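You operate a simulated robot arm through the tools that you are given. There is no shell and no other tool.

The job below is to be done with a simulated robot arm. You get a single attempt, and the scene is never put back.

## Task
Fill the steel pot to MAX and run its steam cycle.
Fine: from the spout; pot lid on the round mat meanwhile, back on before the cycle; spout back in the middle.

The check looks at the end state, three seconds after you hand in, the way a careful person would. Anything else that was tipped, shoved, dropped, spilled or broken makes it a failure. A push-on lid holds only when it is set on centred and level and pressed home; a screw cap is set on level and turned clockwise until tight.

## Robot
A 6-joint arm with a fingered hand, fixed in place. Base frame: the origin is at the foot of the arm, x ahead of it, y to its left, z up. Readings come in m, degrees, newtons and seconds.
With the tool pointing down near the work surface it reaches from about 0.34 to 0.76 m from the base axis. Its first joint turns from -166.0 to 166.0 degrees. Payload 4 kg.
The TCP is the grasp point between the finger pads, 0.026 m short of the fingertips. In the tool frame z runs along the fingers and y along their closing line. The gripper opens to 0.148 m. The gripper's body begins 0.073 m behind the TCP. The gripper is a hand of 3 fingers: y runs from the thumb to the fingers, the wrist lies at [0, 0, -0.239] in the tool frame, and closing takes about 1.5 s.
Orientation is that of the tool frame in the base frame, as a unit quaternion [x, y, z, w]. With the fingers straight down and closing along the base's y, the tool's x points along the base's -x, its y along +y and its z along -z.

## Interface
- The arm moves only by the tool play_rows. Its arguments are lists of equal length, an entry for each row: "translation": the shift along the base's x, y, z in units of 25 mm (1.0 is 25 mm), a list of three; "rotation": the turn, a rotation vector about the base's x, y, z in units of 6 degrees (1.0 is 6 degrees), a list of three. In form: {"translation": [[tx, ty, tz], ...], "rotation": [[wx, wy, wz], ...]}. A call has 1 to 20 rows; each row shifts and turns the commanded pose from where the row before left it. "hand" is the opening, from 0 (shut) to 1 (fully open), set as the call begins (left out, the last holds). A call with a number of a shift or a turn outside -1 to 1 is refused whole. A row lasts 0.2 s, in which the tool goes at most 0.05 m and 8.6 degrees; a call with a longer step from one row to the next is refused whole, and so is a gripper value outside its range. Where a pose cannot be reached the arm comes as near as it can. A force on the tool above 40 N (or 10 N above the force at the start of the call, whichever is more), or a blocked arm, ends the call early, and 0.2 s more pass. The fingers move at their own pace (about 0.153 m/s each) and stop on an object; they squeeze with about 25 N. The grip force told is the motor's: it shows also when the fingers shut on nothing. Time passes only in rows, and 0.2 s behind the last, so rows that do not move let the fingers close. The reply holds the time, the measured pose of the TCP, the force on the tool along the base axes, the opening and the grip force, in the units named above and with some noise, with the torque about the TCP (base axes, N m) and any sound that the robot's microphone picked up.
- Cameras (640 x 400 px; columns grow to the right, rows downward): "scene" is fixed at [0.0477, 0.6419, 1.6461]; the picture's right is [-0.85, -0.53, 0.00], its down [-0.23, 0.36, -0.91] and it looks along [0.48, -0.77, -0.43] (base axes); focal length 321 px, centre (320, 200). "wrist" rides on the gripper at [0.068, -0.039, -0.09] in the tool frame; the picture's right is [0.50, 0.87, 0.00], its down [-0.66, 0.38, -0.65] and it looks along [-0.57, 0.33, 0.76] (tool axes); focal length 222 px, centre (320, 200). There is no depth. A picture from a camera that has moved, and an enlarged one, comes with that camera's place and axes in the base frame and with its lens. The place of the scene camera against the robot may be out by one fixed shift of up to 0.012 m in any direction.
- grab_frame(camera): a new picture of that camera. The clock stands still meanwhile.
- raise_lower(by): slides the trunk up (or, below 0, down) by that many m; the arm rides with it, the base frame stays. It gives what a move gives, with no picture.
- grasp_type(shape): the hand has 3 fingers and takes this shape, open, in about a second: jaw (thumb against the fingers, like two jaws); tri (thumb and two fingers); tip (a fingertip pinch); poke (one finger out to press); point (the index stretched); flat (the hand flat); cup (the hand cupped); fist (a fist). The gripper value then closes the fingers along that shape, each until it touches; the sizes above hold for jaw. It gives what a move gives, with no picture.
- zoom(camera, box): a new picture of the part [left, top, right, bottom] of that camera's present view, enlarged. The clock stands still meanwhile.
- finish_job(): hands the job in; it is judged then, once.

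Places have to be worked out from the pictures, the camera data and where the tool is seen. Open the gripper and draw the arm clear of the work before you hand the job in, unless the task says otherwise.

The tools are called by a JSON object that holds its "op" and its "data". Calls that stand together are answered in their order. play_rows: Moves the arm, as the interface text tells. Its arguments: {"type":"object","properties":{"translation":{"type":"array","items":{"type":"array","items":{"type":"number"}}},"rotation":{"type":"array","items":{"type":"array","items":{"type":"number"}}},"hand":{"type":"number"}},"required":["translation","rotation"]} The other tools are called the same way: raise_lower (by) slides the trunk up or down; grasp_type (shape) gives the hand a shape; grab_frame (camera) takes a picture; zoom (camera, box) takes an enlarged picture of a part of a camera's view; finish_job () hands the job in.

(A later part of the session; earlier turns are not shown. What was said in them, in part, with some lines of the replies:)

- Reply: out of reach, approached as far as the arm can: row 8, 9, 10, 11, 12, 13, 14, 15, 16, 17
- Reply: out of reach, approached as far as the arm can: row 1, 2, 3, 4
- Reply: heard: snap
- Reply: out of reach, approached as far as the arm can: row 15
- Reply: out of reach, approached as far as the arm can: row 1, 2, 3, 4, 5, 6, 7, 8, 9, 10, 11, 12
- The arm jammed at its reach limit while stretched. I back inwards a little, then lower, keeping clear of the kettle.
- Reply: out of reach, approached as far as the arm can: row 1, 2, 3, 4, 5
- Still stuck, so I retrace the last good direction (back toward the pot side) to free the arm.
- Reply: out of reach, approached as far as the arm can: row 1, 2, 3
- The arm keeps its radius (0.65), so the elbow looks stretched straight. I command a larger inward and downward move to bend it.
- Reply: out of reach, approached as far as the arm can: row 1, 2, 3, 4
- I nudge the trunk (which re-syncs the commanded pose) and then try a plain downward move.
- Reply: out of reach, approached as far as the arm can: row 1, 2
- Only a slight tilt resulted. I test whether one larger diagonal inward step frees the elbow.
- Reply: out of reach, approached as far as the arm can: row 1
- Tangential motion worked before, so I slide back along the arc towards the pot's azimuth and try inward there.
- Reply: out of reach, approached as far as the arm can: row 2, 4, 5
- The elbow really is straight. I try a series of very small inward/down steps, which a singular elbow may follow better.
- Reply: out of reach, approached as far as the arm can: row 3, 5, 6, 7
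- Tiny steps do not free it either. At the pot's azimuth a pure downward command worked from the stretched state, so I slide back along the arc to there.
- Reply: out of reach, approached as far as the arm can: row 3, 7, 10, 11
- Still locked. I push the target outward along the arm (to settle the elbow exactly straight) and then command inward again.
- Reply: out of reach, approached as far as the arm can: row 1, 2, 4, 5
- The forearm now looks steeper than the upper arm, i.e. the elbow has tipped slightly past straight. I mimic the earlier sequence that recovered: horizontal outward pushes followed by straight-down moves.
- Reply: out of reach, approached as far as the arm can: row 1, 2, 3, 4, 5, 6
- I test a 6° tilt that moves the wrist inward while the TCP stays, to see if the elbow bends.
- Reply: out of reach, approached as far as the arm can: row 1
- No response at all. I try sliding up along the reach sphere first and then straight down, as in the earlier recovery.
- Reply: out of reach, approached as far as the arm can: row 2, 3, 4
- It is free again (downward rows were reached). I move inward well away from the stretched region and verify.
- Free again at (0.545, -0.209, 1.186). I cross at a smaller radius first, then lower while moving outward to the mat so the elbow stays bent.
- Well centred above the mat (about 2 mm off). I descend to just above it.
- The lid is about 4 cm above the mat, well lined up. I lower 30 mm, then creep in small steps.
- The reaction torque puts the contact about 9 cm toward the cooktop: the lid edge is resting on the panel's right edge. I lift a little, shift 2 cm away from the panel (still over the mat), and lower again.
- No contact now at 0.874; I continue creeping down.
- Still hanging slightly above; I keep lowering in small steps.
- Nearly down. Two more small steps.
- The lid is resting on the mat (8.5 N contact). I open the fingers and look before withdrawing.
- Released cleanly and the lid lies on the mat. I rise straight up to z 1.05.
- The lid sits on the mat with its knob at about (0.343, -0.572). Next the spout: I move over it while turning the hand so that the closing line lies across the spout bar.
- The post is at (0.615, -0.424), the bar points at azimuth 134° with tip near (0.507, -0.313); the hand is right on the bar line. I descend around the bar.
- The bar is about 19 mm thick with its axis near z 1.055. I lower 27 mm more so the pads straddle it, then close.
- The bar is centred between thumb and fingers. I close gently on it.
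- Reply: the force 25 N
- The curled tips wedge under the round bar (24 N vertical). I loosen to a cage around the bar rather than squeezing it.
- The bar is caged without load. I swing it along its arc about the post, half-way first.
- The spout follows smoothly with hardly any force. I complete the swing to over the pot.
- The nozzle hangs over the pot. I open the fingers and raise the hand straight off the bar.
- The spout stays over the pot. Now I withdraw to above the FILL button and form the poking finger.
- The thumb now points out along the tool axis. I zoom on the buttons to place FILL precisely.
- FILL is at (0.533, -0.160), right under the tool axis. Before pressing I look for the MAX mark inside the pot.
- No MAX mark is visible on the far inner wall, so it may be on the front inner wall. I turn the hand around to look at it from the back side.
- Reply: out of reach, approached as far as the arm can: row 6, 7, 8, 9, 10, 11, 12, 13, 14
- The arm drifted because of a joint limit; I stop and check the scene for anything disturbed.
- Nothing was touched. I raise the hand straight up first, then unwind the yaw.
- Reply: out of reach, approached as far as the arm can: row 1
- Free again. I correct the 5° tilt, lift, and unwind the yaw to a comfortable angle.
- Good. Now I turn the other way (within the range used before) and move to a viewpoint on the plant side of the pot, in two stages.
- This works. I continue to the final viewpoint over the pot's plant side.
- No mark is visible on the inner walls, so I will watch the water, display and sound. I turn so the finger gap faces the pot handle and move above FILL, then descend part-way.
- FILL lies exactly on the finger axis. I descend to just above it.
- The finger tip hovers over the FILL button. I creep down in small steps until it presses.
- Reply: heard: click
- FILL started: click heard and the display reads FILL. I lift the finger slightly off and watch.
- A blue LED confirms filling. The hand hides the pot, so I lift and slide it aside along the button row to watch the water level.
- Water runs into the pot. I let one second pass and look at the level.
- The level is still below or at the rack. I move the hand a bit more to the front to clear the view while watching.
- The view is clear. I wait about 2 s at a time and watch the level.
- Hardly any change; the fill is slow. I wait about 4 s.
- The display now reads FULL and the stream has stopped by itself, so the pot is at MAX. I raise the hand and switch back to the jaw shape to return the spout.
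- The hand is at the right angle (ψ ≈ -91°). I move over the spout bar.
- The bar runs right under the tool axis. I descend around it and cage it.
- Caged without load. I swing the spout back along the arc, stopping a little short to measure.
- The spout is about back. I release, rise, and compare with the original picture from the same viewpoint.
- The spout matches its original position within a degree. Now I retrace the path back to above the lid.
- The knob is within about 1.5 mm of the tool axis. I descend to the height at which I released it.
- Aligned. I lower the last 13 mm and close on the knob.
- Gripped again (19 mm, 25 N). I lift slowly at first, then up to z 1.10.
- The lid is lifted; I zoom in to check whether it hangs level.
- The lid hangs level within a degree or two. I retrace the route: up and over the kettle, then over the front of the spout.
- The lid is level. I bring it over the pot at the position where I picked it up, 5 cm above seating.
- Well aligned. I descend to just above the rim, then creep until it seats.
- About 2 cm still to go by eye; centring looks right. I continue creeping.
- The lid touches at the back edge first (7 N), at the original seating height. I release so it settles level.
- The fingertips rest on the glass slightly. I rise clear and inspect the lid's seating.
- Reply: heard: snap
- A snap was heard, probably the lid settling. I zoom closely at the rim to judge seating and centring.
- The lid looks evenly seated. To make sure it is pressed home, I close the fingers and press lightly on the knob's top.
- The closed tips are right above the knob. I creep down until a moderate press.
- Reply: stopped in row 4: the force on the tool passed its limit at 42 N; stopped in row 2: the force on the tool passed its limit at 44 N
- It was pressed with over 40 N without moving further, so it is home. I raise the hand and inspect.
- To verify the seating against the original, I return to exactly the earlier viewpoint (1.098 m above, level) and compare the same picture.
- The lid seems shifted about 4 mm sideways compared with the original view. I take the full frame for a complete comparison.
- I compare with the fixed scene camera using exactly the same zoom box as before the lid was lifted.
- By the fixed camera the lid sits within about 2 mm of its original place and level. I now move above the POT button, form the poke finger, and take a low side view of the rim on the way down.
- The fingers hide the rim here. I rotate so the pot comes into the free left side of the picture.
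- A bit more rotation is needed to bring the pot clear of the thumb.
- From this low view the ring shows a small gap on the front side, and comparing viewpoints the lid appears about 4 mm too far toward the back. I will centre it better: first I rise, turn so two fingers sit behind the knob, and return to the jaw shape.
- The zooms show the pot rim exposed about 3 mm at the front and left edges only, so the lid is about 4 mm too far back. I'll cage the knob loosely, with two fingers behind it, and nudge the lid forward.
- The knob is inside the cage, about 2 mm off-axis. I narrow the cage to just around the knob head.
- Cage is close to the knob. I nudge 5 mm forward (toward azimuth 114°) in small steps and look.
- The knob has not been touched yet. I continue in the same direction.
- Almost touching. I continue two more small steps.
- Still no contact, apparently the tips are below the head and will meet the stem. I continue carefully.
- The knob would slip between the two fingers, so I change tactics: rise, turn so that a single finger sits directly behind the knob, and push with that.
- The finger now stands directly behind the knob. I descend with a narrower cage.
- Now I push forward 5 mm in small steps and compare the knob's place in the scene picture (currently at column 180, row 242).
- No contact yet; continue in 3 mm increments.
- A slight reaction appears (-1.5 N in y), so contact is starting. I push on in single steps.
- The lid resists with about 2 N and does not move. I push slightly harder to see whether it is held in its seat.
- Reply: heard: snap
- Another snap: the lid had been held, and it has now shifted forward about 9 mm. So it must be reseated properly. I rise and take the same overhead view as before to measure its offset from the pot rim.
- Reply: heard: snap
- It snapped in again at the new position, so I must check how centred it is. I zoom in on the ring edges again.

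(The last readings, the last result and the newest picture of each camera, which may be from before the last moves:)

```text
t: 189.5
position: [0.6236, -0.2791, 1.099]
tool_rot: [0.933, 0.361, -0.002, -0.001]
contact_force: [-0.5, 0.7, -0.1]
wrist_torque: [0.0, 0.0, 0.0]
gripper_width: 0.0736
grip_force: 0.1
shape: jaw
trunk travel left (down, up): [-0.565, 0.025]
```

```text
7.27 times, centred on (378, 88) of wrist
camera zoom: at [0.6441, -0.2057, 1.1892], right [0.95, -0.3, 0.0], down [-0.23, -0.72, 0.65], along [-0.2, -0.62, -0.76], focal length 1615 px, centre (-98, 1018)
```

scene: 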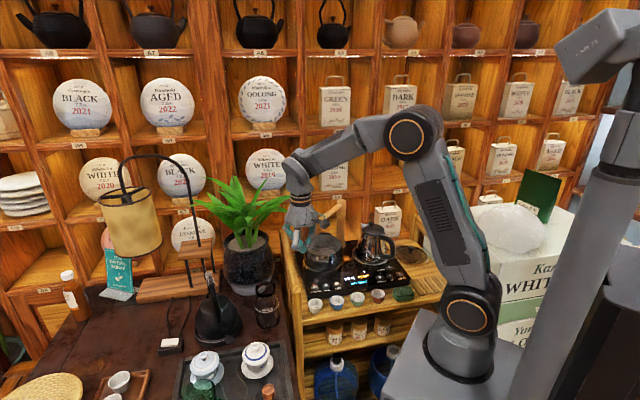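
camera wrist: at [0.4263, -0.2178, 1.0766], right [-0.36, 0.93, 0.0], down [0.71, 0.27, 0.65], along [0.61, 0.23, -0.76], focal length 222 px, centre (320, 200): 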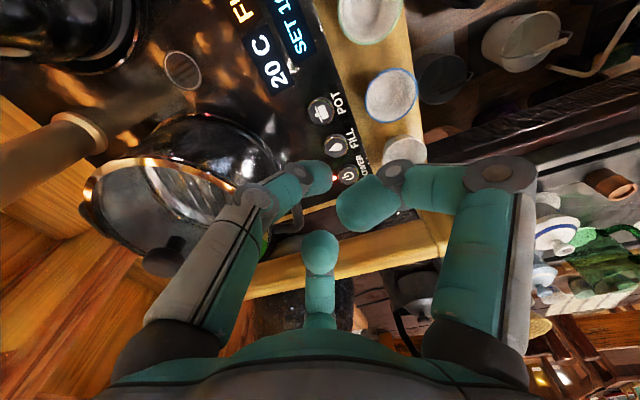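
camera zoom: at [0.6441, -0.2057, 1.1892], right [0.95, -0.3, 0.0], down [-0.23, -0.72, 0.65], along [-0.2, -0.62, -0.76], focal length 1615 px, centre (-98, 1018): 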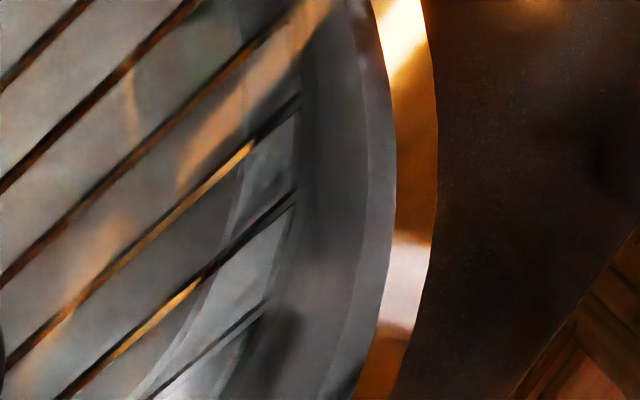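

Now the rim exposure is gone at the front: the lid sits about 4–5 mm too far forward, with the original knob place being (0.6215, -0.2785). I'll regrip the knob where it is now, at (0.620, -0.2745), lift a little and set it down centred.

{"op": "play_rows", "data": {"translation": [[-0.136, 0.18, 0], [0, 0, -0.8], [0, 0, -0.8], [0, 0, -0.8], [0, 0, -0.8], [0, 0, -0.8], [0, 0, 0]], "rotation": [[0, 0, 0], [0, 0, 0], [0, 0, 0], [0, 0, 0], [0, 0, 0], [0, 0, 0], [0, 0, 0]]}}

{"op": "zoom", "data": {"camera": "wrist", "box": [220, 90, 420, 240]}}

{"op": "zoom", "data": {"camera": "scene", "box": [300, 220, 350, 270]}}

```text
t: 191.1
position: [0.6198, -0.2732, 0.9973]
tool_rot: [0.933, 0.36, 0.0, -0.001]
contact_force: [0.3, 0.1, 0.3]
wrist_torque: [0.01, -0.03, -0.01]
gripper_width: 0.0736
grip_force: 0.0
shape: jaw
trunk travel left (down, up): [-0.565, 0.025]
```

```text
2.67 times, centred on (320, 165) of wrist
camera zoom: at [0.6407, -0.2007, 1.0886], right [0.95, -0.3, 0.0], down [-0.23, -0.72, 0.65], along [-0.2, -0.62, -0.76], focal length 592 px, centre (320, 293)
```

zoom: 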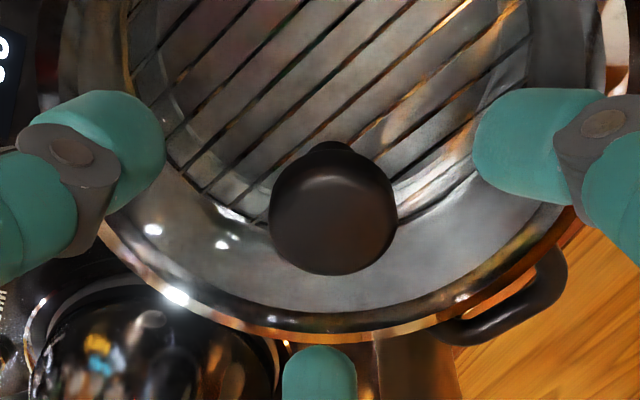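

```text
8.00 times, centred on (325, 245) of scene
camera zoom: at [0.0477, 0.6419, 1.6461], right [-0.85, -0.53, 0.0], down [-0.23, 0.36, -0.91], along [0.48, -0.77, -0.43], focal length 2570 px, centre (280, -160)
```

zoom: 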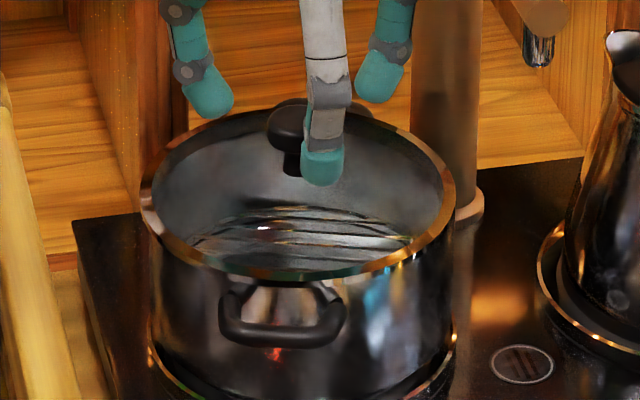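

I rotate back to the earlier grasp orientation so the knob stays visible between the fingers in the scene view, and re-measure.

{"op": "play_rows", "data": {"translation": [[0, 0, 0.3], [0, 0, 0], [0, 0, 0], [0, 0, 0], [0, 0, 0], [0, 0, -0.3], [0, 0, 0]], "rotation": [[0, 0, 1], [0, 0, 1], [0, 0, 1], [0, 0, 1], [0, 0, 0.95], [0, 0, 0], [0, 0, 0]]}}

{"op": "zoom", "data": {"camera": "wrist", "box": [220, 90, 420, 240]}}

{"op": "zoom", "data": {"camera": "scene", "box": [310, 205, 370, 255]}}

```text
t: 192.7
position: [0.6189, -0.2751, 0.9985]
tool_rot: [0.809, 0.588, -0.002, -0.001]
contact_force: [-0.3, 1.2, -0.6]
wrist_torque: [0.01, 0.01, 0.0]
gripper_width: 0.0735
grip_force: 0.1
shape: jaw
trunk travel left (down, up): [-0.565, 0.025]
```

```text
2.67 times, centred on (320, 165) of wrist
camera zoom: at [0.6005, -0.1992, 1.0888], right [0.98, 0.21, 0.0], down [0.16, -0.74, 0.65], along [0.13, -0.64, -0.76], focal length 592 px, centre (320, 293)
```

zoom: 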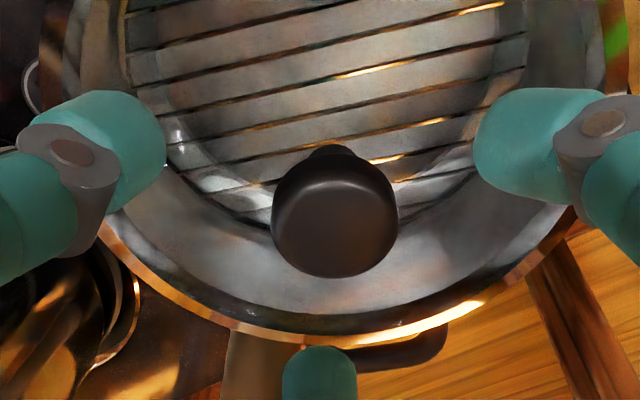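

```text
8.00 times, centred on (340, 230) of scene
camera zoom: at [0.0477, 0.6419, 1.6461], right [-0.85, -0.53, 0.0], down [-0.23, 0.36, -0.91], along [0.48, -0.77, -0.43], focal length 2570 px, centre (160, -40)
```

zoom: 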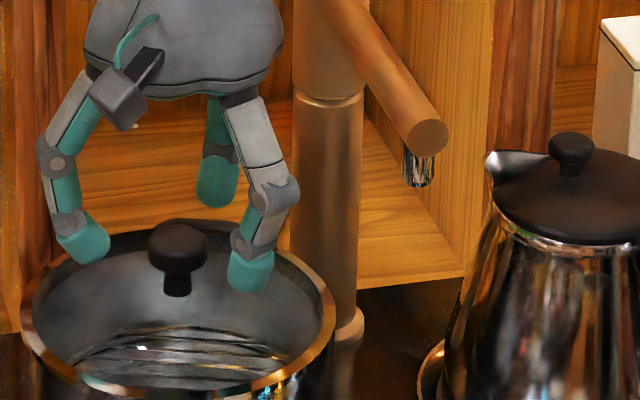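

The knob is now about 5 mm in +y from its original place, consistent with the scene view. I align on the knob, descend to the grip height and close.

{"op": "play_rows", "data": {"translation": [[0.12, 0.04, -0.45], [0, 0, -0.45], [0, 0, 0]], "rotation": [[0, 0, 0], [0, 0, 0], [0, 0, 0]]}}

{"op": "play_rows", "data": {"translation": [[0, 0, 0], [0, 0, 0], [0, 0, 0], [0, 0, 0], [0, 0, 0], [0, 0, 0], [0, 0, 0], [0, 0, 0]], "rotation": [[0, 0, 0], [0, 0, 0], [0, 0, 0], [0, 0, 0], [0, 0, 0], [0, 0, 0], [0, 0, 0], [0, 0, 0]], "hand": 0}}

{"op": "zoom", "data": {"camera": "wrist", "box": [220, 100, 420, 250]}}

{"op": "zoom", "data": {"camera": "scene", "box": [310, 205, 370, 255]}}

```text
t: 193.5
position: [0.6212, -0.2744, 0.9751]
tool_rot: [0.81, 0.587, -0.001, 0.0]
contact_force: [-0.2, -1.1, -0.1]
wrist_torque: [-0.06, 0.0, -0.01]
gripper_width: 0.0736
grip_force: 0.1
shape: jaw
trunk travel left (down, up): [-0.565, 0.025]
```

```text
t: 195.3
position: [0.6209, -0.2744, 0.9758]
tool_rot: [0.809, 0.588, -0.001, 0.0]
contact_force: [1.1, 0.7, 2.7]
wrist_torque: [-0.13, -0.3, -0.02]
gripper_width: 0.0119
grip_force: 24.7
shape: jaw
trunk travel left (down, up): [-0.565, 0.025]
heard: snap
```

```text
2.67 times, centred on (320, 175) of wrist
camera zoom: at [0.6031, -0.1982, 1.0664], right [0.98, 0.21, 0.0], down [0.16, -0.74, 0.65], along [0.13, -0.64, -0.76], focal length 592 px, centre (320, 267)
```

zoom: 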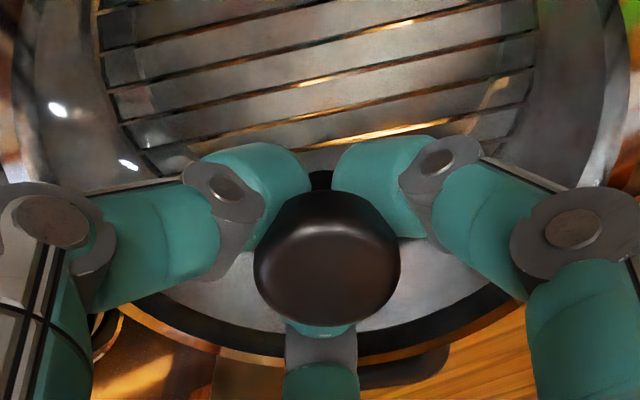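

```text
8.00 times, centred on (340, 230) of scene
camera zoom: at [0.0477, 0.6419, 1.6461], right [-0.85, -0.53, 0.0], down [-0.23, 0.36, -0.91], along [0.48, -0.77, -0.43], focal length 2570 px, centre (160, -40)
```

zoom: 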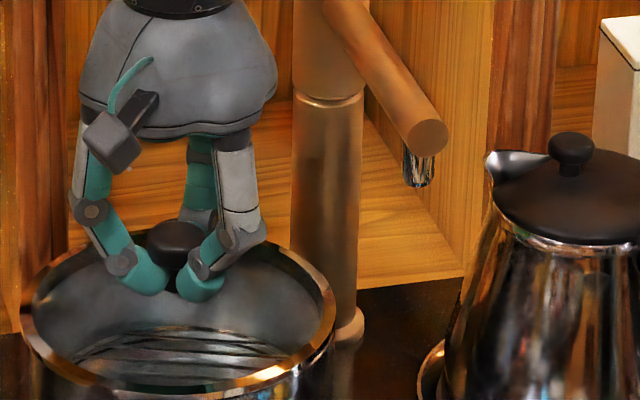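

Gripped. Relative to the original grasp picture the lid centre is about (+1, +4.5) mm off. I lift 6 mm, shift by (-1.1, -4.5) mm and look.

{"op": "play_rows", "data": {"translation": [[0, 0, 0.13], [0, 0, 0.13], [-0.022, -0.09, 0], [-0.022, -0.09, 0], [0, 0, 0]], "rotation": [[0, 0, 0], [0, 0, 0], [0, 0, 0], [0, 0, 0], [0, 0, 0]]}}

{"op": "zoom", "data": {"camera": "scene", "box": [310, 205, 370, 255]}}

{"op": "zoom", "data": {"camera": "wrist", "box": [220, 100, 420, 250]}}

```text
t: 196.5
position: [0.621, -0.2793, 0.9817]
tool_rot: [0.809, 0.588, -0.001, 0.0]
contact_force: [-0.1, 0.5, -0.8]
wrist_torque: [-0.02, -0.02, 0.0]
gripper_width: 0.0124
grip_force: 25.0
shape: jaw
trunk travel left (down, up): [-0.565, 0.025]
```

```text
8.00 times, centred on (340, 230) of scene
camera zoom: at [0.0477, 0.6419, 1.6461], right [-0.85, -0.53, 0.0], down [-0.23, 0.36, -0.91], along [0.48, -0.77, -0.43], focal length 2570 px, centre (160, -40)
```

zoom: 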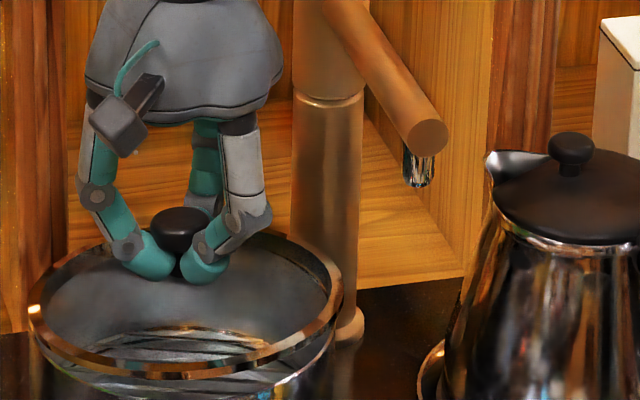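

```text
2.67 times, centred on (320, 175) of wrist
camera zoom: at [0.6025, -0.2026, 1.073], right [0.98, 0.21, 0.0], down [0.16, -0.74, 0.65], along [0.13, -0.64, -0.76], focal length 592 px, centre (320, 267)
```

zoom: 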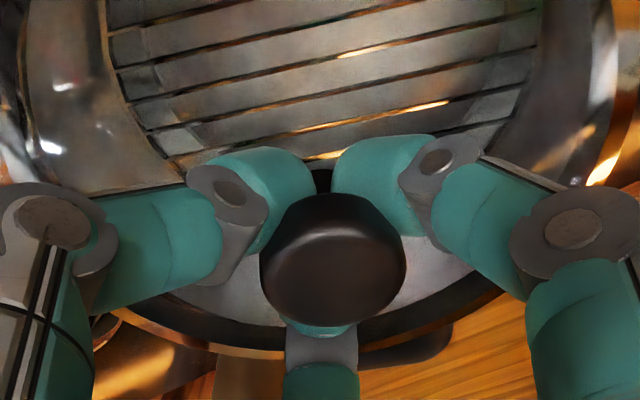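

The lid hovers within about 2–3 mm of centre by both views. I make a small correction and lower it until it touches.

{"op": "play_rows", "data": {"translation": [[-0.06, 0.04, 0], [0, 0, -0.12], [0, 0, -0.12], [0, 0, 0]], "rotation": [[0, 0, 0], [0, 0, 0], [0, 0, 0], [0, 0, 0]]}}

{"op": "play_rows", "data": {"translation": [[0, 0, -0.1], [0, 0, 0]], "rotation": [[0, 0, 0], [0, 0, 0]]}}

{"op": "zoom", "data": {"camera": "scene", "box": [310, 205, 370, 255]}}

```text
t: 197.5
position: [0.6191, -0.2769, 0.9769]
tool_rot: [0.809, 0.588, -0.001, 0.0]
contact_force: [-0.9, 0.0, 6.0]
wrist_torque: [-0.22, -0.48, 0.0]
gripper_width: 0.0124
grip_force: 24.8
shape: jaw
trunk travel left (down, up): [-0.565, 0.025]
```

```text
t: 198.1
position: [0.6194, -0.2768, 0.9736]
tool_rot: [0.809, 0.588, -0.001, 0.0]
contact_force: [-0.7, 1.0, 5.1]
wrist_torque: [-0.17, -0.45, 0.01]
gripper_width: 0.0123
grip_force: 25.2
shape: jaw
trunk travel left (down, up): [-0.565, 0.025]
```

```text
8.00 times, centred on (340, 230) of scene
camera zoom: at [0.0477, 0.6419, 1.6461], right [-0.85, -0.53, 0.0], down [-0.23, 0.36, -0.91], along [0.48, -0.77, -0.43], focal length 2570 px, centre (160, -40)
```

zoom: 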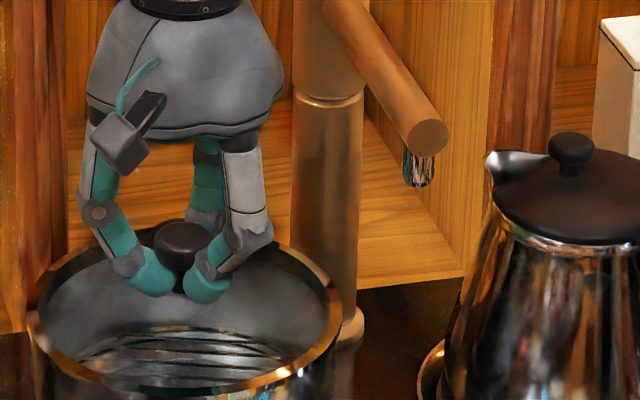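

The scene view now matches the original picture closely. I release with the hand rising slightly to avoid pressing on the glass.

{"op": "play_rows", "data": {"translation": [[0, 0, 0.03], [0, 0, 0.05], [0, 0, 0.1], [0, 0, 0.2], [0, 0, 0]], "rotation": [[0, 0, 0], [0, 0, 0], [0, 0, 0], [0, 0, 0], [0, 0, 0]], "hand": 0.45}}

{"op": "zoom", "data": {"camera": "scene", "box": [310, 205, 370, 255]}}

{"op": "zoom", "data": {"camera": "wrist", "box": [220, 100, 420, 250]}}

```text
t: 199.3
position: [0.6198, -0.2774, 0.9843]
tool_rot: [0.809, 0.588, 0.0, -0.001]
contact_force: [-0.2, 0.3, 0.2]
wrist_torque: [0.03, -0.01, 0.0]
gripper_width: 0.0661
grip_force: 0.1
shape: jaw
trunk travel left (down, up): [-0.565, 0.025]
heard: snap
```

```text
8.00 times, centred on (340, 230) of scene
camera zoom: at [0.0477, 0.6419, 1.6461], right [-0.85, -0.53, 0.0], down [-0.23, 0.36, -0.91], along [0.48, -0.77, -0.43], focal length 2570 px, centre (160, -40)
```

zoom: 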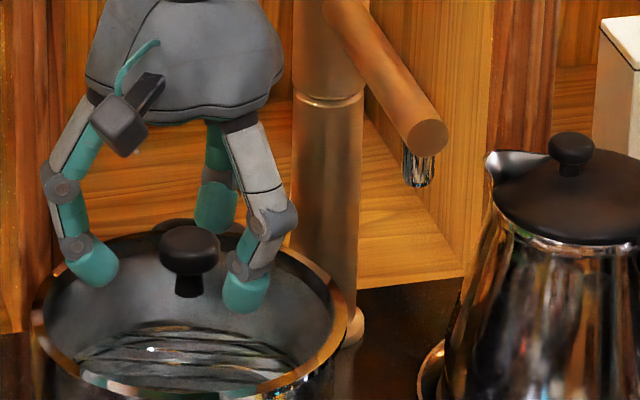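

```text
2.67 times, centred on (320, 175) of wrist
camera zoom: at [0.6013, -0.2014, 1.0743], right [0.98, 0.21, 0.0], down [0.16, -0.74, 0.65], along [0.13, -0.64, -0.76], focal length 592 px, centre (320, 267)
```

zoom: 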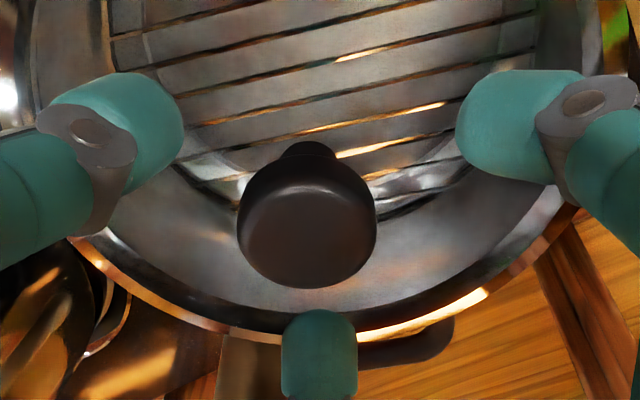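

It snapped on, but during release it slipped about 5 mm toward -x. The snaps alternate off/on, so the lid latches on when released; I want it better centred, so I repeat: regrip centrally, lift, shift, and release just above contact.

{"op": "play_rows", "data": {"translation": [[-0.13, -0.03, 0.3], [0, 0, 0], [0, 0, 0]], "rotation": [[0, 0, 0], [0, 0, 0], [0, 0, 0]], "hand": 0.5}}

{"op": "zoom", "data": {"camera": "wrist", "box": [220, 90, 420, 240]}}

{"op": "zoom", "data": {"camera": "scene", "box": [300, 220, 350, 270]}}

```text
t: 200.1
position: [0.6163, -0.2775, 0.9909]
tool_rot: [0.809, 0.587, -0.001, 0.0]
contact_force: [0.3, -0.1, 0.2]
wrist_torque: [-0.01, -0.02, 0.0]
gripper_width: 0.0733
grip_force: 0.1
shape: jaw
trunk travel left (down, up): [-0.565, 0.025]
```

```text
2.67 times, centred on (320, 165) of wrist
camera zoom: at [0.5979, -0.2021, 1.0817], right [0.98, 0.21, 0.0], down [0.16, -0.74, 0.65], along [0.13, -0.64, -0.76], focal length 592 px, centre (320, 293)
```

zoom: 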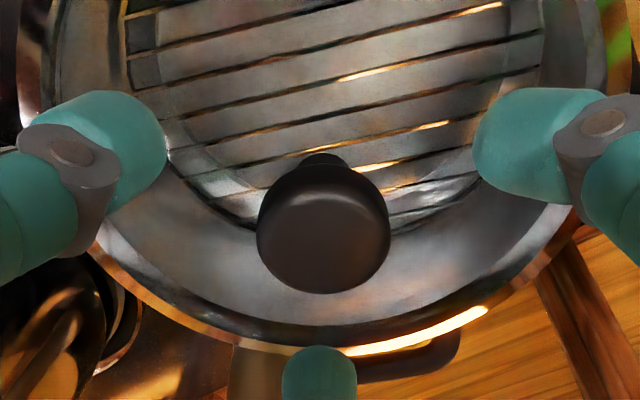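

```text
8.00 times, centred on (325, 245) of scene
camera zoom: at [0.0477, 0.6419, 1.6461], right [-0.85, -0.53, 0.0], down [-0.23, 0.36, -0.91], along [0.48, -0.77, -0.43], focal length 2570 px, centre (280, -160)
```

zoom: 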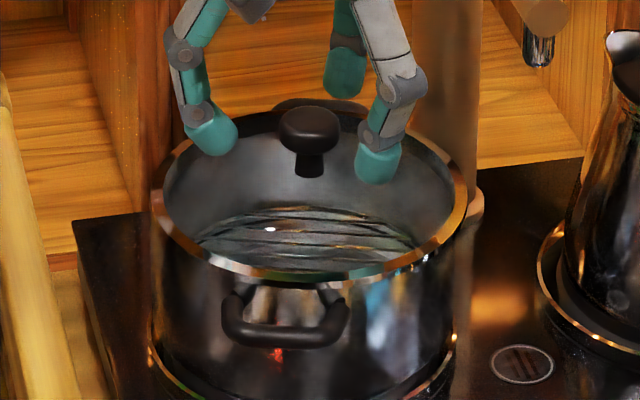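

The pot itself seems to have moved a couple of millimetres with the lid. I rise and look from overhead at how ring and pot rim line up.

{"op": "play_rows", "data": {"translation": [[0, 0, 0.9], [0, 0, 0.9], [0.2, 0, 0.9], [0, 0, 0.9], [0, 0, 0.7], [0, 0, 0]], "rotation": [[0, 0, -1], [0, 0, -1], [0, 0, -1], [0, 0, -1], [0, 0, -1], [0, 0, 0]]}}

{"op": "zoom", "data": {"camera": "wrist", "box": [220, 0, 420, 190]}}

{"op": "zoom", "data": {"camera": "wrist", "box": [250, 0, 390, 60]}}

{"op": "zoom", "data": {"camera": "wrist", "box": [240, 60, 290, 100]}}

{"op": "zoom", "data": {"camera": "wrist", "box": [350, 60, 405, 115]}}

{"op": "zoom", "data": {"camera": "wrist", "box": [260, 110, 370, 175]}}

```text
t: 201.5
position: [0.6204, -0.2769, 1.0984]
tool_rot: [0.934, 0.358, -0.002, 0.0]
contact_force: [-0.4, 0.4, 0.1]
wrist_torque: [0.05, -0.01, -0.01]
gripper_width: 0.0737
grip_force: 0.0
shape: jaw
trunk travel left (down, up): [-0.565, 0.025]
```

```text
2.11 times, centred on (320, 95) of wrist
camera zoom: at [0.6433, -0.204, 1.1892], right [0.95, -0.31, 0.0], down [-0.23, -0.72, 0.65], along [-0.2, -0.62, -0.76], focal length 468 px, centre (320, 421)
```

zoom: 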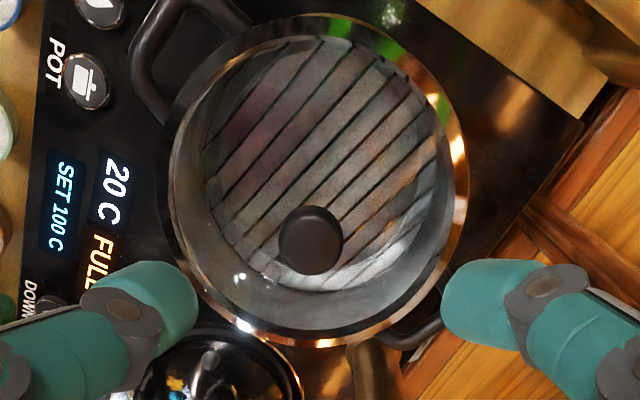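

```text
4.57 times, centred on (320, 30) of wrist
camera zoom: at [0.6433, -0.204, 1.1892], right [0.95, -0.31, 0.0], down [-0.23, -0.72, 0.65], along [-0.2, -0.62, -0.76], focal length 1015 px, centre (320, 977)
```

zoom: 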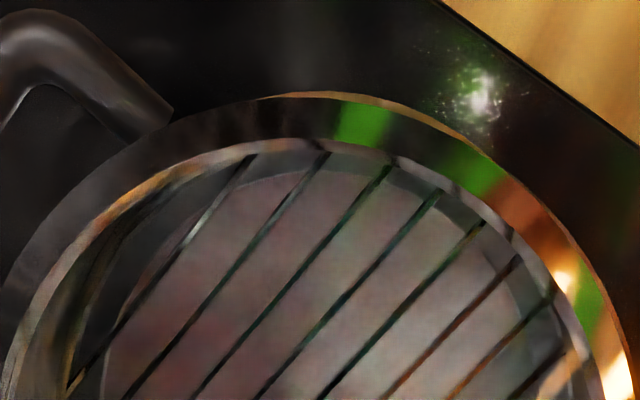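

```text
10.00 times, centred on (265, 80) of wrist
camera zoom: at [0.6433, -0.204, 1.1892], right [0.95, -0.31, 0.0], down [-0.23, -0.72, 0.65], along [-0.2, -0.62, -0.76], focal length 2221 px, centre (870, 1400)
```

zoom: 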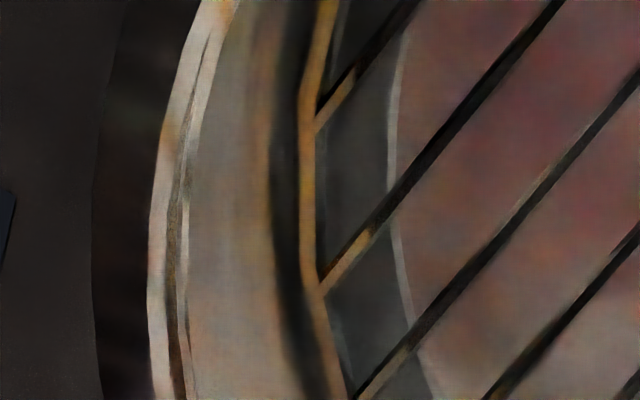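

```text
7.27 times, centred on (378, 88) of wrist
camera zoom: at [0.6433, -0.204, 1.1892], right [0.95, -0.31, 0.0], down [-0.23, -0.72, 0.65], along [-0.2, -0.62, -0.76], focal length 1615 px, centre (-98, 1018)
```

zoom: 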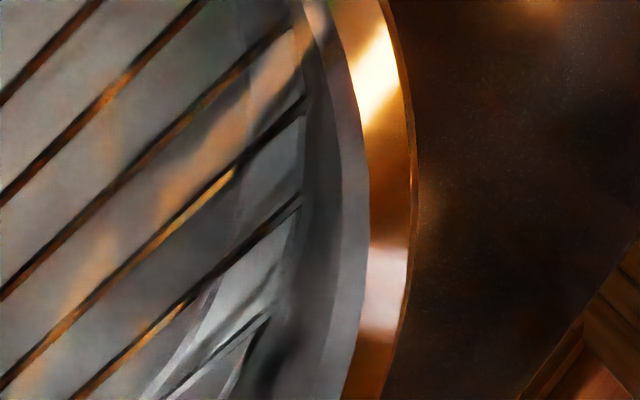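

```text
5.82 times, centred on (315, 142) of wrist
camera zoom: at [0.6433, -0.204, 1.1892], right [0.95, -0.31, 0.0], down [-0.23, -0.72, 0.65], along [-0.2, -0.62, -0.76], focal length 1292 px, centre (349, 534)
```

zoom: 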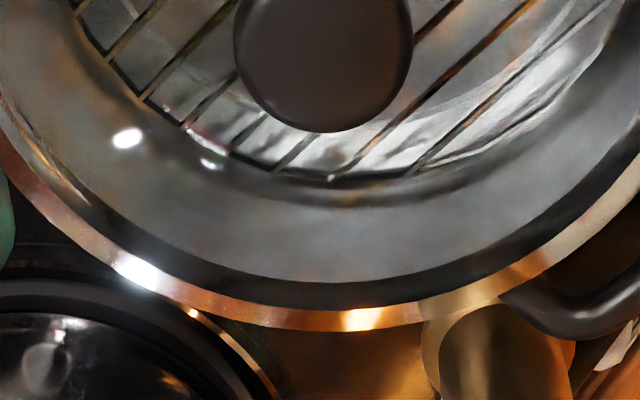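

The overhead view shows the rim line almost even all around (about 1 mm), so the lid is now well centred on the pot and latched. I go to the POT button and form the poke finger.

{"op": "play_rows", "data": {"translation": [[-0.951, 0.695, 0], [-0.951, 0.695, 0], [-0.951, 0.695, 0], [-0.951, 0.695, 0], [-0.951, 0.695, 0], [0, 0, 0]], "rotation": [[0, 0, 0.7], [0, 0, 0.7], [0, 0, 0.7], [0, 0, 0.7], [0, 0, 0.7], [0, 0, 0]]}}

{"op": "grasp_type", "data": {"shape": "poke"}}

{"op": "zoom", "data": {"camera": "scene", "box": [295, 200, 415, 300]}}

{"op": "zoom", "data": {"camera": "wrist", "box": [240, 20, 400, 140]}}

```text
t: 202.9
position: [0.5003, -0.1901, 1.0978]
tool_rot: [0.851, 0.524, -0.001, 0.0]
contact_force: [0.6, 0.1, -0.3]
wrist_torque: [-0.04, -0.02, -0.01]
gripper_width: 0.0734
grip_force: 0.0
shape: jaw
trunk travel left (down, up): [-0.565, 0.025]
```

```text
t: 203.8
position: [0.501, -0.1917, 1.098]
tool_rot: [0.853, 0.523, 0.0, 0.0]
contact_force: [-0.8, -0.2, 0.0]
wrist_torque: [-0.03, 0.0, -0.02]
gripper_width: 0.0001
grip_force: 0.1
shape: poke
trunk travel left (down, up): [-0.565, 0.025]
```

```text
4.00 times, centred on (355, 250) of scene
camera zoom: at [0.0477, 0.6419, 1.6461], right [-0.85, -0.53, 0.0], down [-0.23, 0.36, -0.91], along [0.48, -0.77, -0.43], focal length 1285 px, centre (180, 0)
```

zoom: 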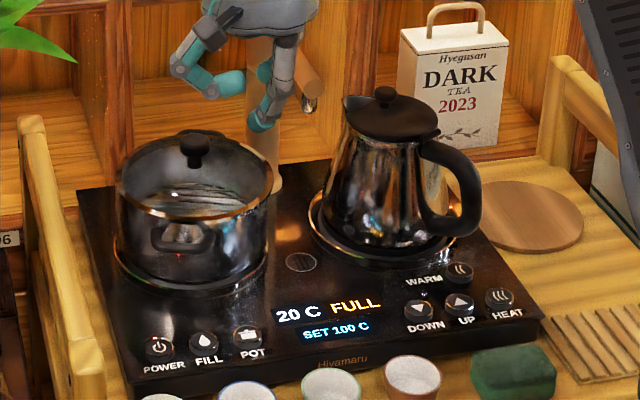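

```text
3.33 times, centred on (320, 80) of wrist
camera zoom: at [0.4954, -0.1132, 1.1888], right [1.0, 0.05, 0.0], down [0.04, -0.76, 0.65], along [0.03, -0.65, -0.76], focal length 740 px, centre (320, 600)
```

zoom: 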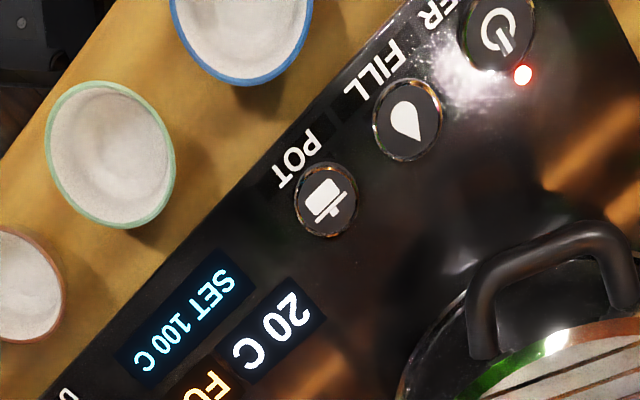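

The lid sits centred in this view too. POT works out at (0.503, -0.188); I descend above it.

{"op": "play_rows", "data": {"translation": [[0.08, 0.15, -0.9], [0, 0, -0.9], [0, 0, -0.9], [0, 0, -0.9], [0, 0, -0.9], [0, 0, -0.9], [0, 0, -0.9], [0, 0, -0.9], [0, 0, -0.8], [0, 0, 0]], "rotation": [[0, 0, 0], [0, 0, 0], [0, 0, 0], [0, 0, 0], [0, 0, 0], [0, 0, 0], [0, 0, 0], [0, 0, 0], [0, 0, 0], [0, 0, 0]]}}

{"op": "grab_frame", "data": {"camera": "wrist"}}

{"op": "zoom", "data": {"camera": "scene", "box": [295, 230, 385, 310]}}

```text
t: 206.0
position: [0.5038, -0.187, 0.8988]
tool_rot: [0.853, 0.523, -0.001, 0.0]
contact_force: [-0.2, -0.6, -0.7]
wrist_torque: [0.0, 0.01, -0.02]
gripper_width: 0.0
grip_force: 0.0
shape: poke
trunk travel left (down, up): [-0.565, 0.025]
```

```text
taken
camera wrist: at [0.4977, -0.1094, 0.9894], right [1.0, 0.05, 0.0], down [0.04, -0.76, 0.65], along [0.03, -0.65, -0.76], focal length 222 px, centre (320, 200)
```

wrist: 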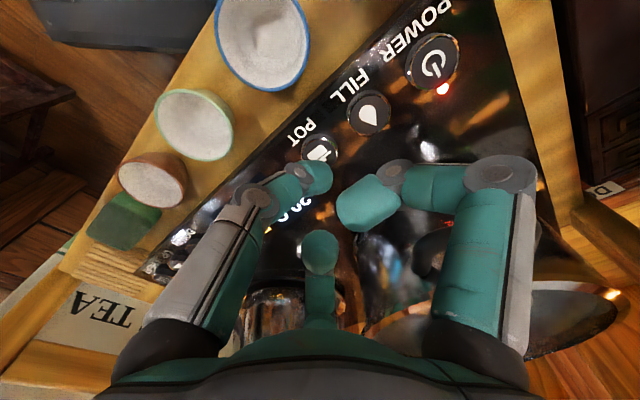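

```text
5.00 times, centred on (340, 270) of scene
camera zoom: at [0.0477, 0.6419, 1.6461], right [-0.85, -0.53, 0.0], down [-0.23, 0.36, -0.91], along [0.48, -0.77, -0.43], focal length 1606 px, centre (220, -150)
```

zoom: 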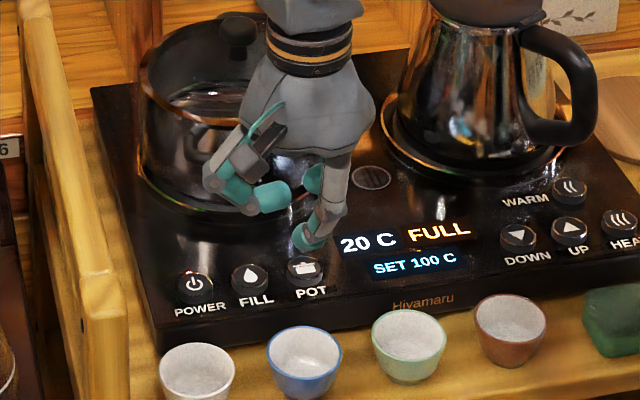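

The finger tip is right above POT. I creep down to press it.

{"op": "play_rows", "data": {"translation": [[0, 0, -0.2], [0, 0, -0.2], [0, 0, -0.15], [0, 0, -0.15], [0, 0, -0.1], [0, 0, -0.1], [0, 0, -0.1], [0, 0, 0]], "rotation": [[0, 0, 0], [0, 0, 0], [0, 0, 0], [0, 0, 0], [0, 0, 0], [0, 0, 0], [0, 0, 0], [0, 0, 0]]}}

{"op": "zoom", "data": {"camera": "scene", "box": [295, 230, 385, 310]}}

```text
t: 207.8
position: [0.5043, -0.1873, 0.8735]
tool_rot: [0.852, 0.523, -0.001, 0.001]
contact_force: [-0.3, -0.2, 2.8]
wrist_torque: [-0.06, -0.02, -0.04]
gripper_width: 0.0
grip_force: 0.0
shape: poke
trunk travel left (down, up): [-0.565, 0.025]
heard: click
```

```text
5.00 times, centred on (340, 270) of scene
camera zoom: at [0.0477, 0.6419, 1.6461], right [-0.85, -0.53, 0.0], down [-0.23, 0.36, -0.91], along [0.48, -0.77, -0.43], focal length 1606 px, centre (220, -150)
```

zoom: 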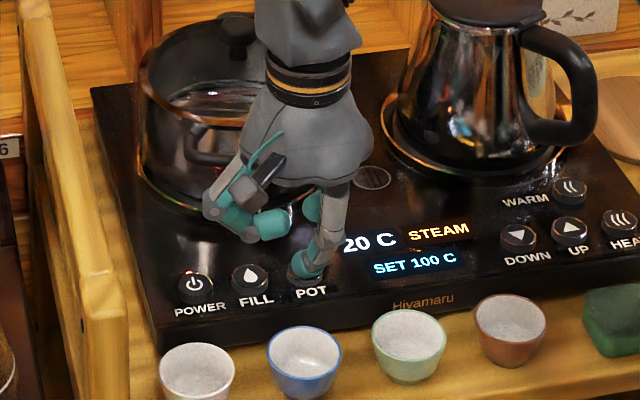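

Click heard and the display shows STEAM. I lift off and draw the arm clear while watching the cycle.

{"op": "play_rows", "data": {"translation": [[0, 0, 0.5], [0, 0, 0.9], [0, 0, 0.9], [0, 0, 0.9], [0, 0, 0.9], [0, 0, 0.9], [0, 0, 0.9], [0, 0, 0.9], [0, 0, 0.9], [0, 0, 0.9], [-0.6, 0.7, 0], [-0.6, 0.7, 0], [-0.6, 0.7, 0], [-0.6, 0.7, 0], [-0.6, 0.7, 0], [0, 0, 0]], "rotation": [[0, 0, 0], [0, 0, 0], [0, 0, 0], [0, 0, 0], [0, 0, 0], [0, 0, 0], [0, 0, 0], [0, 0, 0], [0, 0, 0], [0, 0, 0], [0, 0, 0], [0, 0, 0], [0, 0, 0], [0, 0, 0], [0, 0, 0], [0, 0, 0]]}}

{"op": "zoom", "data": {"camera": "scene", "box": [295, 200, 415, 310]}}

```text
t: 211.2
position: [0.4283, -0.0996, 1.0881]
tool_rot: [0.853, 0.522, -0.001, 0.0]
contact_force: [0.5, -0.5, 0.3]
wrist_torque: [-0.02, -0.02, -0.03]
gripper_width: 0.0
grip_force: 0.0
shape: poke
trunk travel left (down, up): [-0.565, 0.025]
```

```text
3.64 times, centred on (355, 255) of scene
camera zoom: at [0.0477, 0.6419, 1.6461], right [-0.85, -0.53, 0.0], down [-0.23, 0.36, -0.91], along [0.48, -0.77, -0.43], focal length 1168 px, centre (193, 0)
```

zoom: 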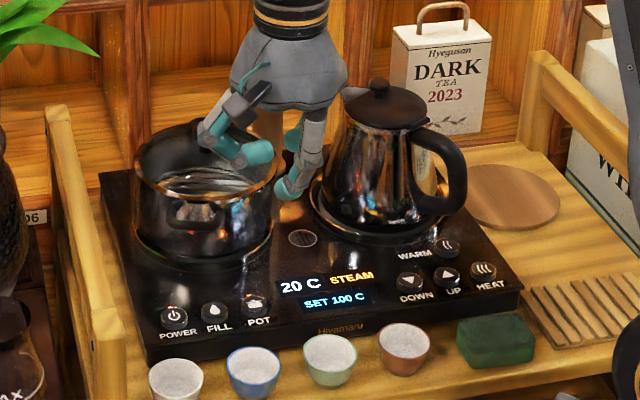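

The cycle runs. I open the hand into the jaw shape and pull the arm back further, then wait and watch the display.

{"op": "grasp_type", "data": {"shape": "jaw"}}

{"op": "play_rows", "data": {"translation": [[-0.3, 0.5, 0.5], [-0.3, 0.5, 0.5], [-0.3, 0.5, 0.5], [-0.3, 0.5, 0.5], [-0.3, 0.5, 0.5], [-0.3, 0.5, 0.5], [-0.3, 0.5, 0.5], [-0.3, 0.5, 0.5], [0, 0, 0], [0, 0, 0]], "rotation": [[0, 0, 0], [0, 0, 0], [0, 0, 0], [0, 0, 0], [0, 0, 0], [0, 0, 0], [0, 0, 0], [0, 0, 0], [0, 0, 0], [0, 0, 0]], "hand": 1}}

{"op": "grab_frame", "data": {"camera": "scene"}}

{"op": "zoom", "data": {"camera": "scene", "box": [295, 200, 415, 310]}}

```text
t: 212.1
position: [0.4292, -0.0975, 1.0888]
tool_rot: [0.853, 0.523, -0.002, 0.0]
contact_force: [0.8, 0.4, -0.1]
wrist_torque: [-0.02, 0.05, -0.01]
gripper_width: 0.1478
grip_force: 0.1
shape: jaw
trunk travel left (down, up): [-0.565, 0.025]
```

```text
t: 214.3
position: [0.3692, -0.0004, 1.1886]
tool_rot: [0.853, 0.522, -0.002, 0.0]
contact_force: [1.2, -0.2, -0.1]
wrist_torque: [0.02, 0.01, -0.04]
gripper_width: 0.148
grip_force: 0.1
shape: jaw
trunk travel left (down, up): [-0.565, 0.025]
```

```text
taken
```

scene: 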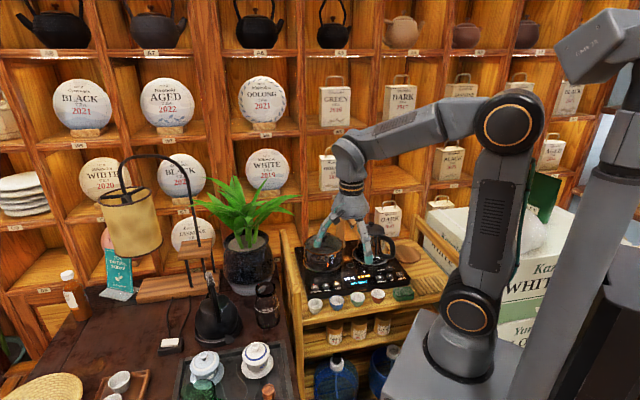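

```text
3.64 times, centred on (355, 255) of scene
camera zoom: at [0.0477, 0.6419, 1.6461], right [-0.85, -0.53, 0.0], down [-0.23, 0.36, -0.91], along [0.48, -0.77, -0.43], focal length 1168 px, centre (193, 0)
```

zoom: 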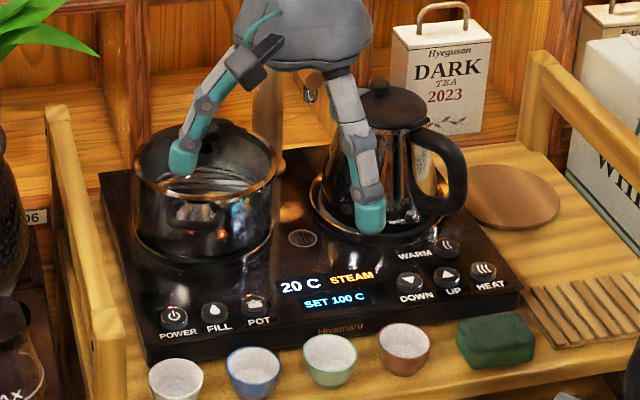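

I draw the arm a bit further away to the front-left of the base and wait, watching the display.

{"op": "play_rows", "data": {"translation": [[-0.3, 0.7, 0.5], [-0.3, 0.7, 0.5], [-0.3, 0.7, 0.5], [-0.3, 0.7, 0.5], [0, 0.7, 0.3], [0, 0.7, 0.3], [0, 0.7, 0], [0, 0.7, 0], [0, 0, 0], [0, 0, 0], [0, 0, 0], [0, 0, 0], [0, 0, 0], [0, 0, 0], [0, 0, 0], [0, 0, 0], [0, 0, 0], [0, 0, 0], [0, 0, 0], [0, 0, 0]], "rotation": [[0, 0, 0], [0, 0, 0], [0, 0, 0], [0, 0, 0], [0, 0, 0], [0, 0, 0], [0, 0, 0], [0, 0, 0], [0, 0, 0], [0, 0, 0], [0, 0, 0], [0, 0, 0], [0, 0, 0], [0, 0, 0], [0, 0, 0], [0, 0, 0], [0, 0, 0], [0, 0, 0], [0, 0, 0], [0, 0, 0]]}}

{"op": "grab_frame", "data": {"camera": "scene"}}

{"op": "zoom", "data": {"camera": "scene", "box": [295, 200, 415, 310]}}

```text
t: 218.5
position: [0.3383, 0.1406, 1.2536]
tool_rot: [0.852, 0.523, -0.002, 0.0]
contact_force: [-0.1, -0.3, 0.0]
wrist_torque: [0.03, 0.01, 0.01]
gripper_width: 0.1479
grip_force: 0.2
shape: jaw
trunk travel left (down, up): [-0.565, 0.025]
```

```text
taken
```

scene: 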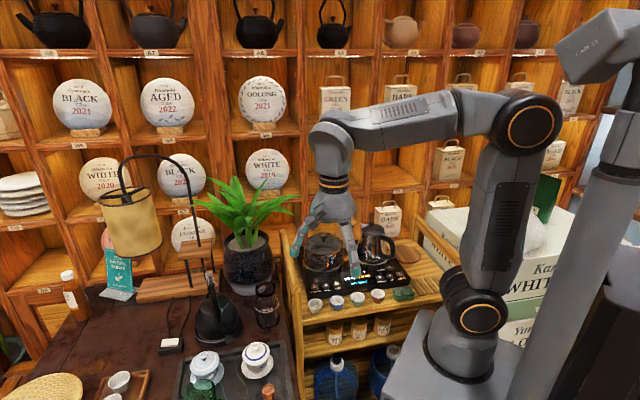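

```text
3.64 times, centred on (355, 255) of scene
camera zoom: at [0.0477, 0.6419, 1.6461], right [-0.85, -0.53, 0.0], down [-0.23, 0.36, -0.91], along [0.48, -0.77, -0.43], focal length 1168 px, centre (193, 0)
```

zoom: 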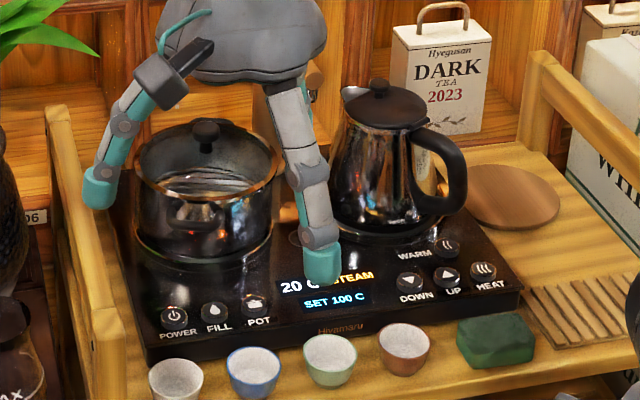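

STEAM is still showing. I shift the arm left out of the line of sight and keep waiting.

{"op": "play_rows", "data": {"translation": [[0, 0.8, 0], [0, 0.8, 0], [0, 0.8, 0], [0, 0.8, 0], [0, 0.8, 0], [0, 0, 0], [0, 0, 0], [0, 0, 0], [0, 0, 0], [0, 0, 0], [0, 0, 0], [0, 0, 0], [0, 0, 0], [0, 0, 0], [0, 0, 0], [0, 0, 0], [0, 0, 0], [0, 0, 0], [0, 0, 0], [0, 0, 0]], "rotation": [[0, 0, 0], [0, 0, 0], [0, 0, 0], [0, 0, 0], [0, 0, 0], [0, 0, 0], [0, 0, 0], [0, 0, 0], [0, 0, 0], [0, 0, 0], [0, 0, 0], [0, 0, 0], [0, 0, 0], [0, 0, 0], [0, 0, 0], [0, 0, 0], [0, 0, 0], [0, 0, 0], [0, 0, 0], [0, 0, 0]]}}

{"op": "play_rows", "data": {"translation": [[0, 0, 0], [0, 0, 0], [0, 0, 0], [0, 0, 0], [0, 0, 0], [0, 0, 0], [0, 0, 0], [0, 0, 0], [0, 0, 0], [0, 0, 0], [0, 0, 0], [0, 0, 0], [0, 0, 0], [0, 0, 0], [0, 0, 0], [0, 0, 0], [0, 0, 0], [0, 0, 0], [0, 0, 0], [0, 0, 0]], "rotation": [[0, 0, 0], [0, 0, 0], [0, 0, 0], [0, 0, 0], [0, 0, 0], [0, 0, 0], [0, 0, 0], [0, 0, 0], [0, 0, 0], [0, 0, 0], [0, 0, 0], [0, 0, 0], [0, 0, 0], [0, 0, 0], [0, 0, 0], [0, 0, 0], [0, 0, 0], [0, 0, 0], [0, 0, 0], [0, 0, 0]]}}

{"op": "zoom", "data": {"camera": "scene", "box": [295, 200, 415, 310]}}

```text
t: 222.7
position: [0.3396, 0.2404, 1.2533]
tool_rot: [0.852, 0.523, -0.001, 0.0]
contact_force: [-0.8, 0.3, 0.4]
wrist_torque: [-0.01, 0.0, -0.01]
gripper_width: 0.1481
grip_force: 0.1
shape: jaw
trunk travel left (down, up): [-0.565, 0.025]
```

```text
t: 226.9
position: [0.3393, 0.2409, 1.2524]
tool_rot: [0.853, 0.523, -0.001, 0.0]
contact_force: [-0.2, -0.1, 0.8]
wrist_torque: [-0.01, 0.01, -0.02]
gripper_width: 0.1481
grip_force: 0.1
shape: jaw
trunk travel left (down, up): [-0.565, 0.025]
```

```text
3.64 times, centred on (355, 255) of scene
camera zoom: at [0.0477, 0.6419, 1.6461], right [-0.85, -0.53, 0.0], down [-0.23, 0.36, -0.91], along [0.48, -0.77, -0.43], focal length 1168 px, centre (193, 0)
```

zoom: 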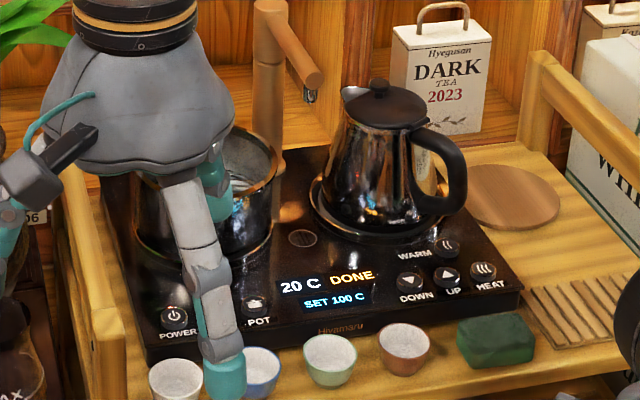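

The display reads DONE: the steam cycle is complete. I move the arm aside once more to check the final scene.

{"op": "play_rows", "data": {"translation": [[-0.5, -0.9, 0.3], [-0.5, -0.9, 0.3], [-0.5, -0.9, 0.3], [0, -0.9, 0.3], [0, -0.9, 0.3], [0, -0.9, 0.3], [0, -0.9, 0], [0, -0.9, 0], [0, -0.9, 0], [0, -0.9, 0], [0, -0.9, 0], [0, 0, 0]], "rotation": [[0, 0, 0], [0, 0, 0], [0, 0, 0], [0, 0, 0], [0, 0, 0], [0, 0, 0], [0, 0, 0], [0, 0, 0], [0, 0, 0], [0, 0, 0], [0, 0, 0], [0, 0, 0]]}}

{"op": "grab_frame", "data": {"camera": "scene"}}

{"op": "zoom", "data": {"camera": "scene", "box": [295, 200, 415, 310]}}

{"op": "zoom", "data": {"camera": "scene", "box": [300, 220, 350, 270]}}

```text
t: 229.5
position: [0.3007, -0.0069, 1.2977]
tool_rot: [0.853, 0.523, -0.002, -0.001]
contact_force: [0.2, 0.6, 0.2]
wrist_torque: [0.02, -0.01, -0.03]
gripper_width: 0.148
grip_force: 0.0
shape: jaw
trunk travel left (down, up): [-0.565, 0.025]
```

```text
taken
```

scene: 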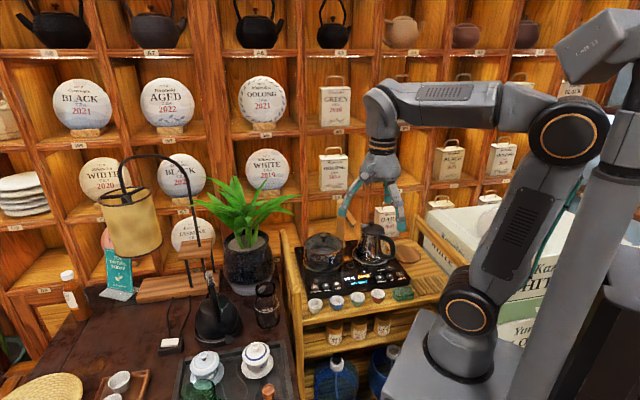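

```text
3.64 times, centred on (355, 255) of scene
camera zoom: at [0.0477, 0.6419, 1.6461], right [-0.85, -0.53, 0.0], down [-0.23, 0.36, -0.91], along [0.48, -0.77, -0.43], focal length 1168 px, centre (193, 0)
```

zoom: 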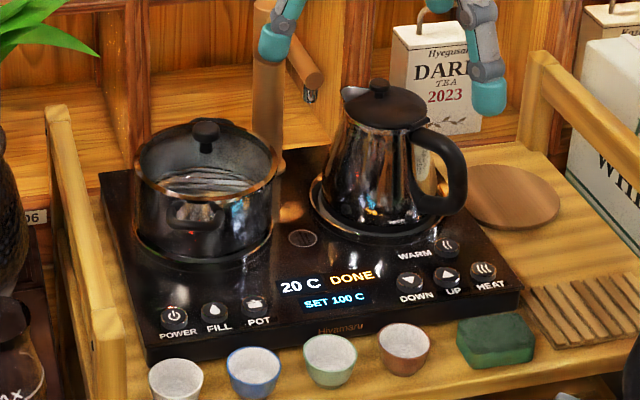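

```text
8.00 times, centred on (325, 245) of scene
camera zoom: at [0.0477, 0.6419, 1.6461], right [-0.85, -0.53, 0.0], down [-0.23, 0.36, -0.91], along [0.48, -0.77, -0.43], focal length 2570 px, centre (280, -160)
```

zoom: 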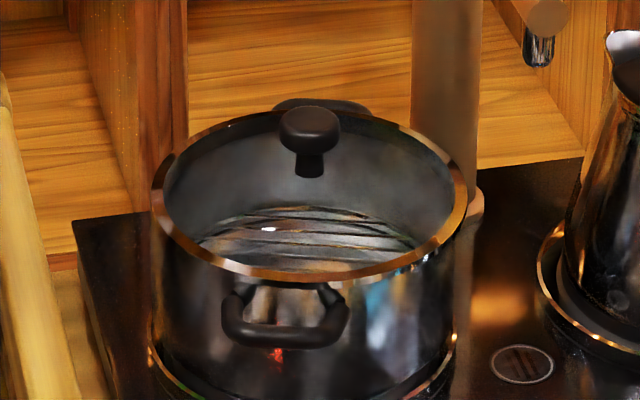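

The display reads DONE. The pot is filled and its lid is on, within a few millimetres of centre. The spout is back in the middle, the cups and kettle look undisturbed, and the hand is open and clear. I hand the job in.

{"op": "finish_job", "data": {}}

```text
The job is handed in.
```

I filled the steel pot to MAX and ran its steam cycle, and the job is handed in; I don't have the check's result.

- **Fill:** I pressed FILL with the spout swung over the pot. The water stopped by itself and the display read FULL. I saw no MAX line inside the pot, so FULL is my only evidence that it reached MAX.
- **Lid:** It lay on the round mat during the fill, set about 2 cm off the mat's centre because centred it caught the cooktop edge. It is back on the pot, within about 3 mm of centre and level by eye.
- **Lid reseating:** The first placement was about 4 mm off centre, so I put it back on again. A snap was heard at the final release. I pressed on the knob after the first placement but not after this one.
- **Pot:** It appears to have moved 2–4 mm on its plate while I was reseating the lid.
- **Steam cycle:** I pressed POT, the display showed STEAM and later DONE, and I waited for DONE before handing in.
- **Spout:** It is back in the middle, matching its original picture within about a degree.

At one point the arm drifted when it hit a joint limit; pictures taken right after showed nothing had been disturbed. At hand-in the cups and kettle looked undisturbed, and the arm was clear with the hand open.
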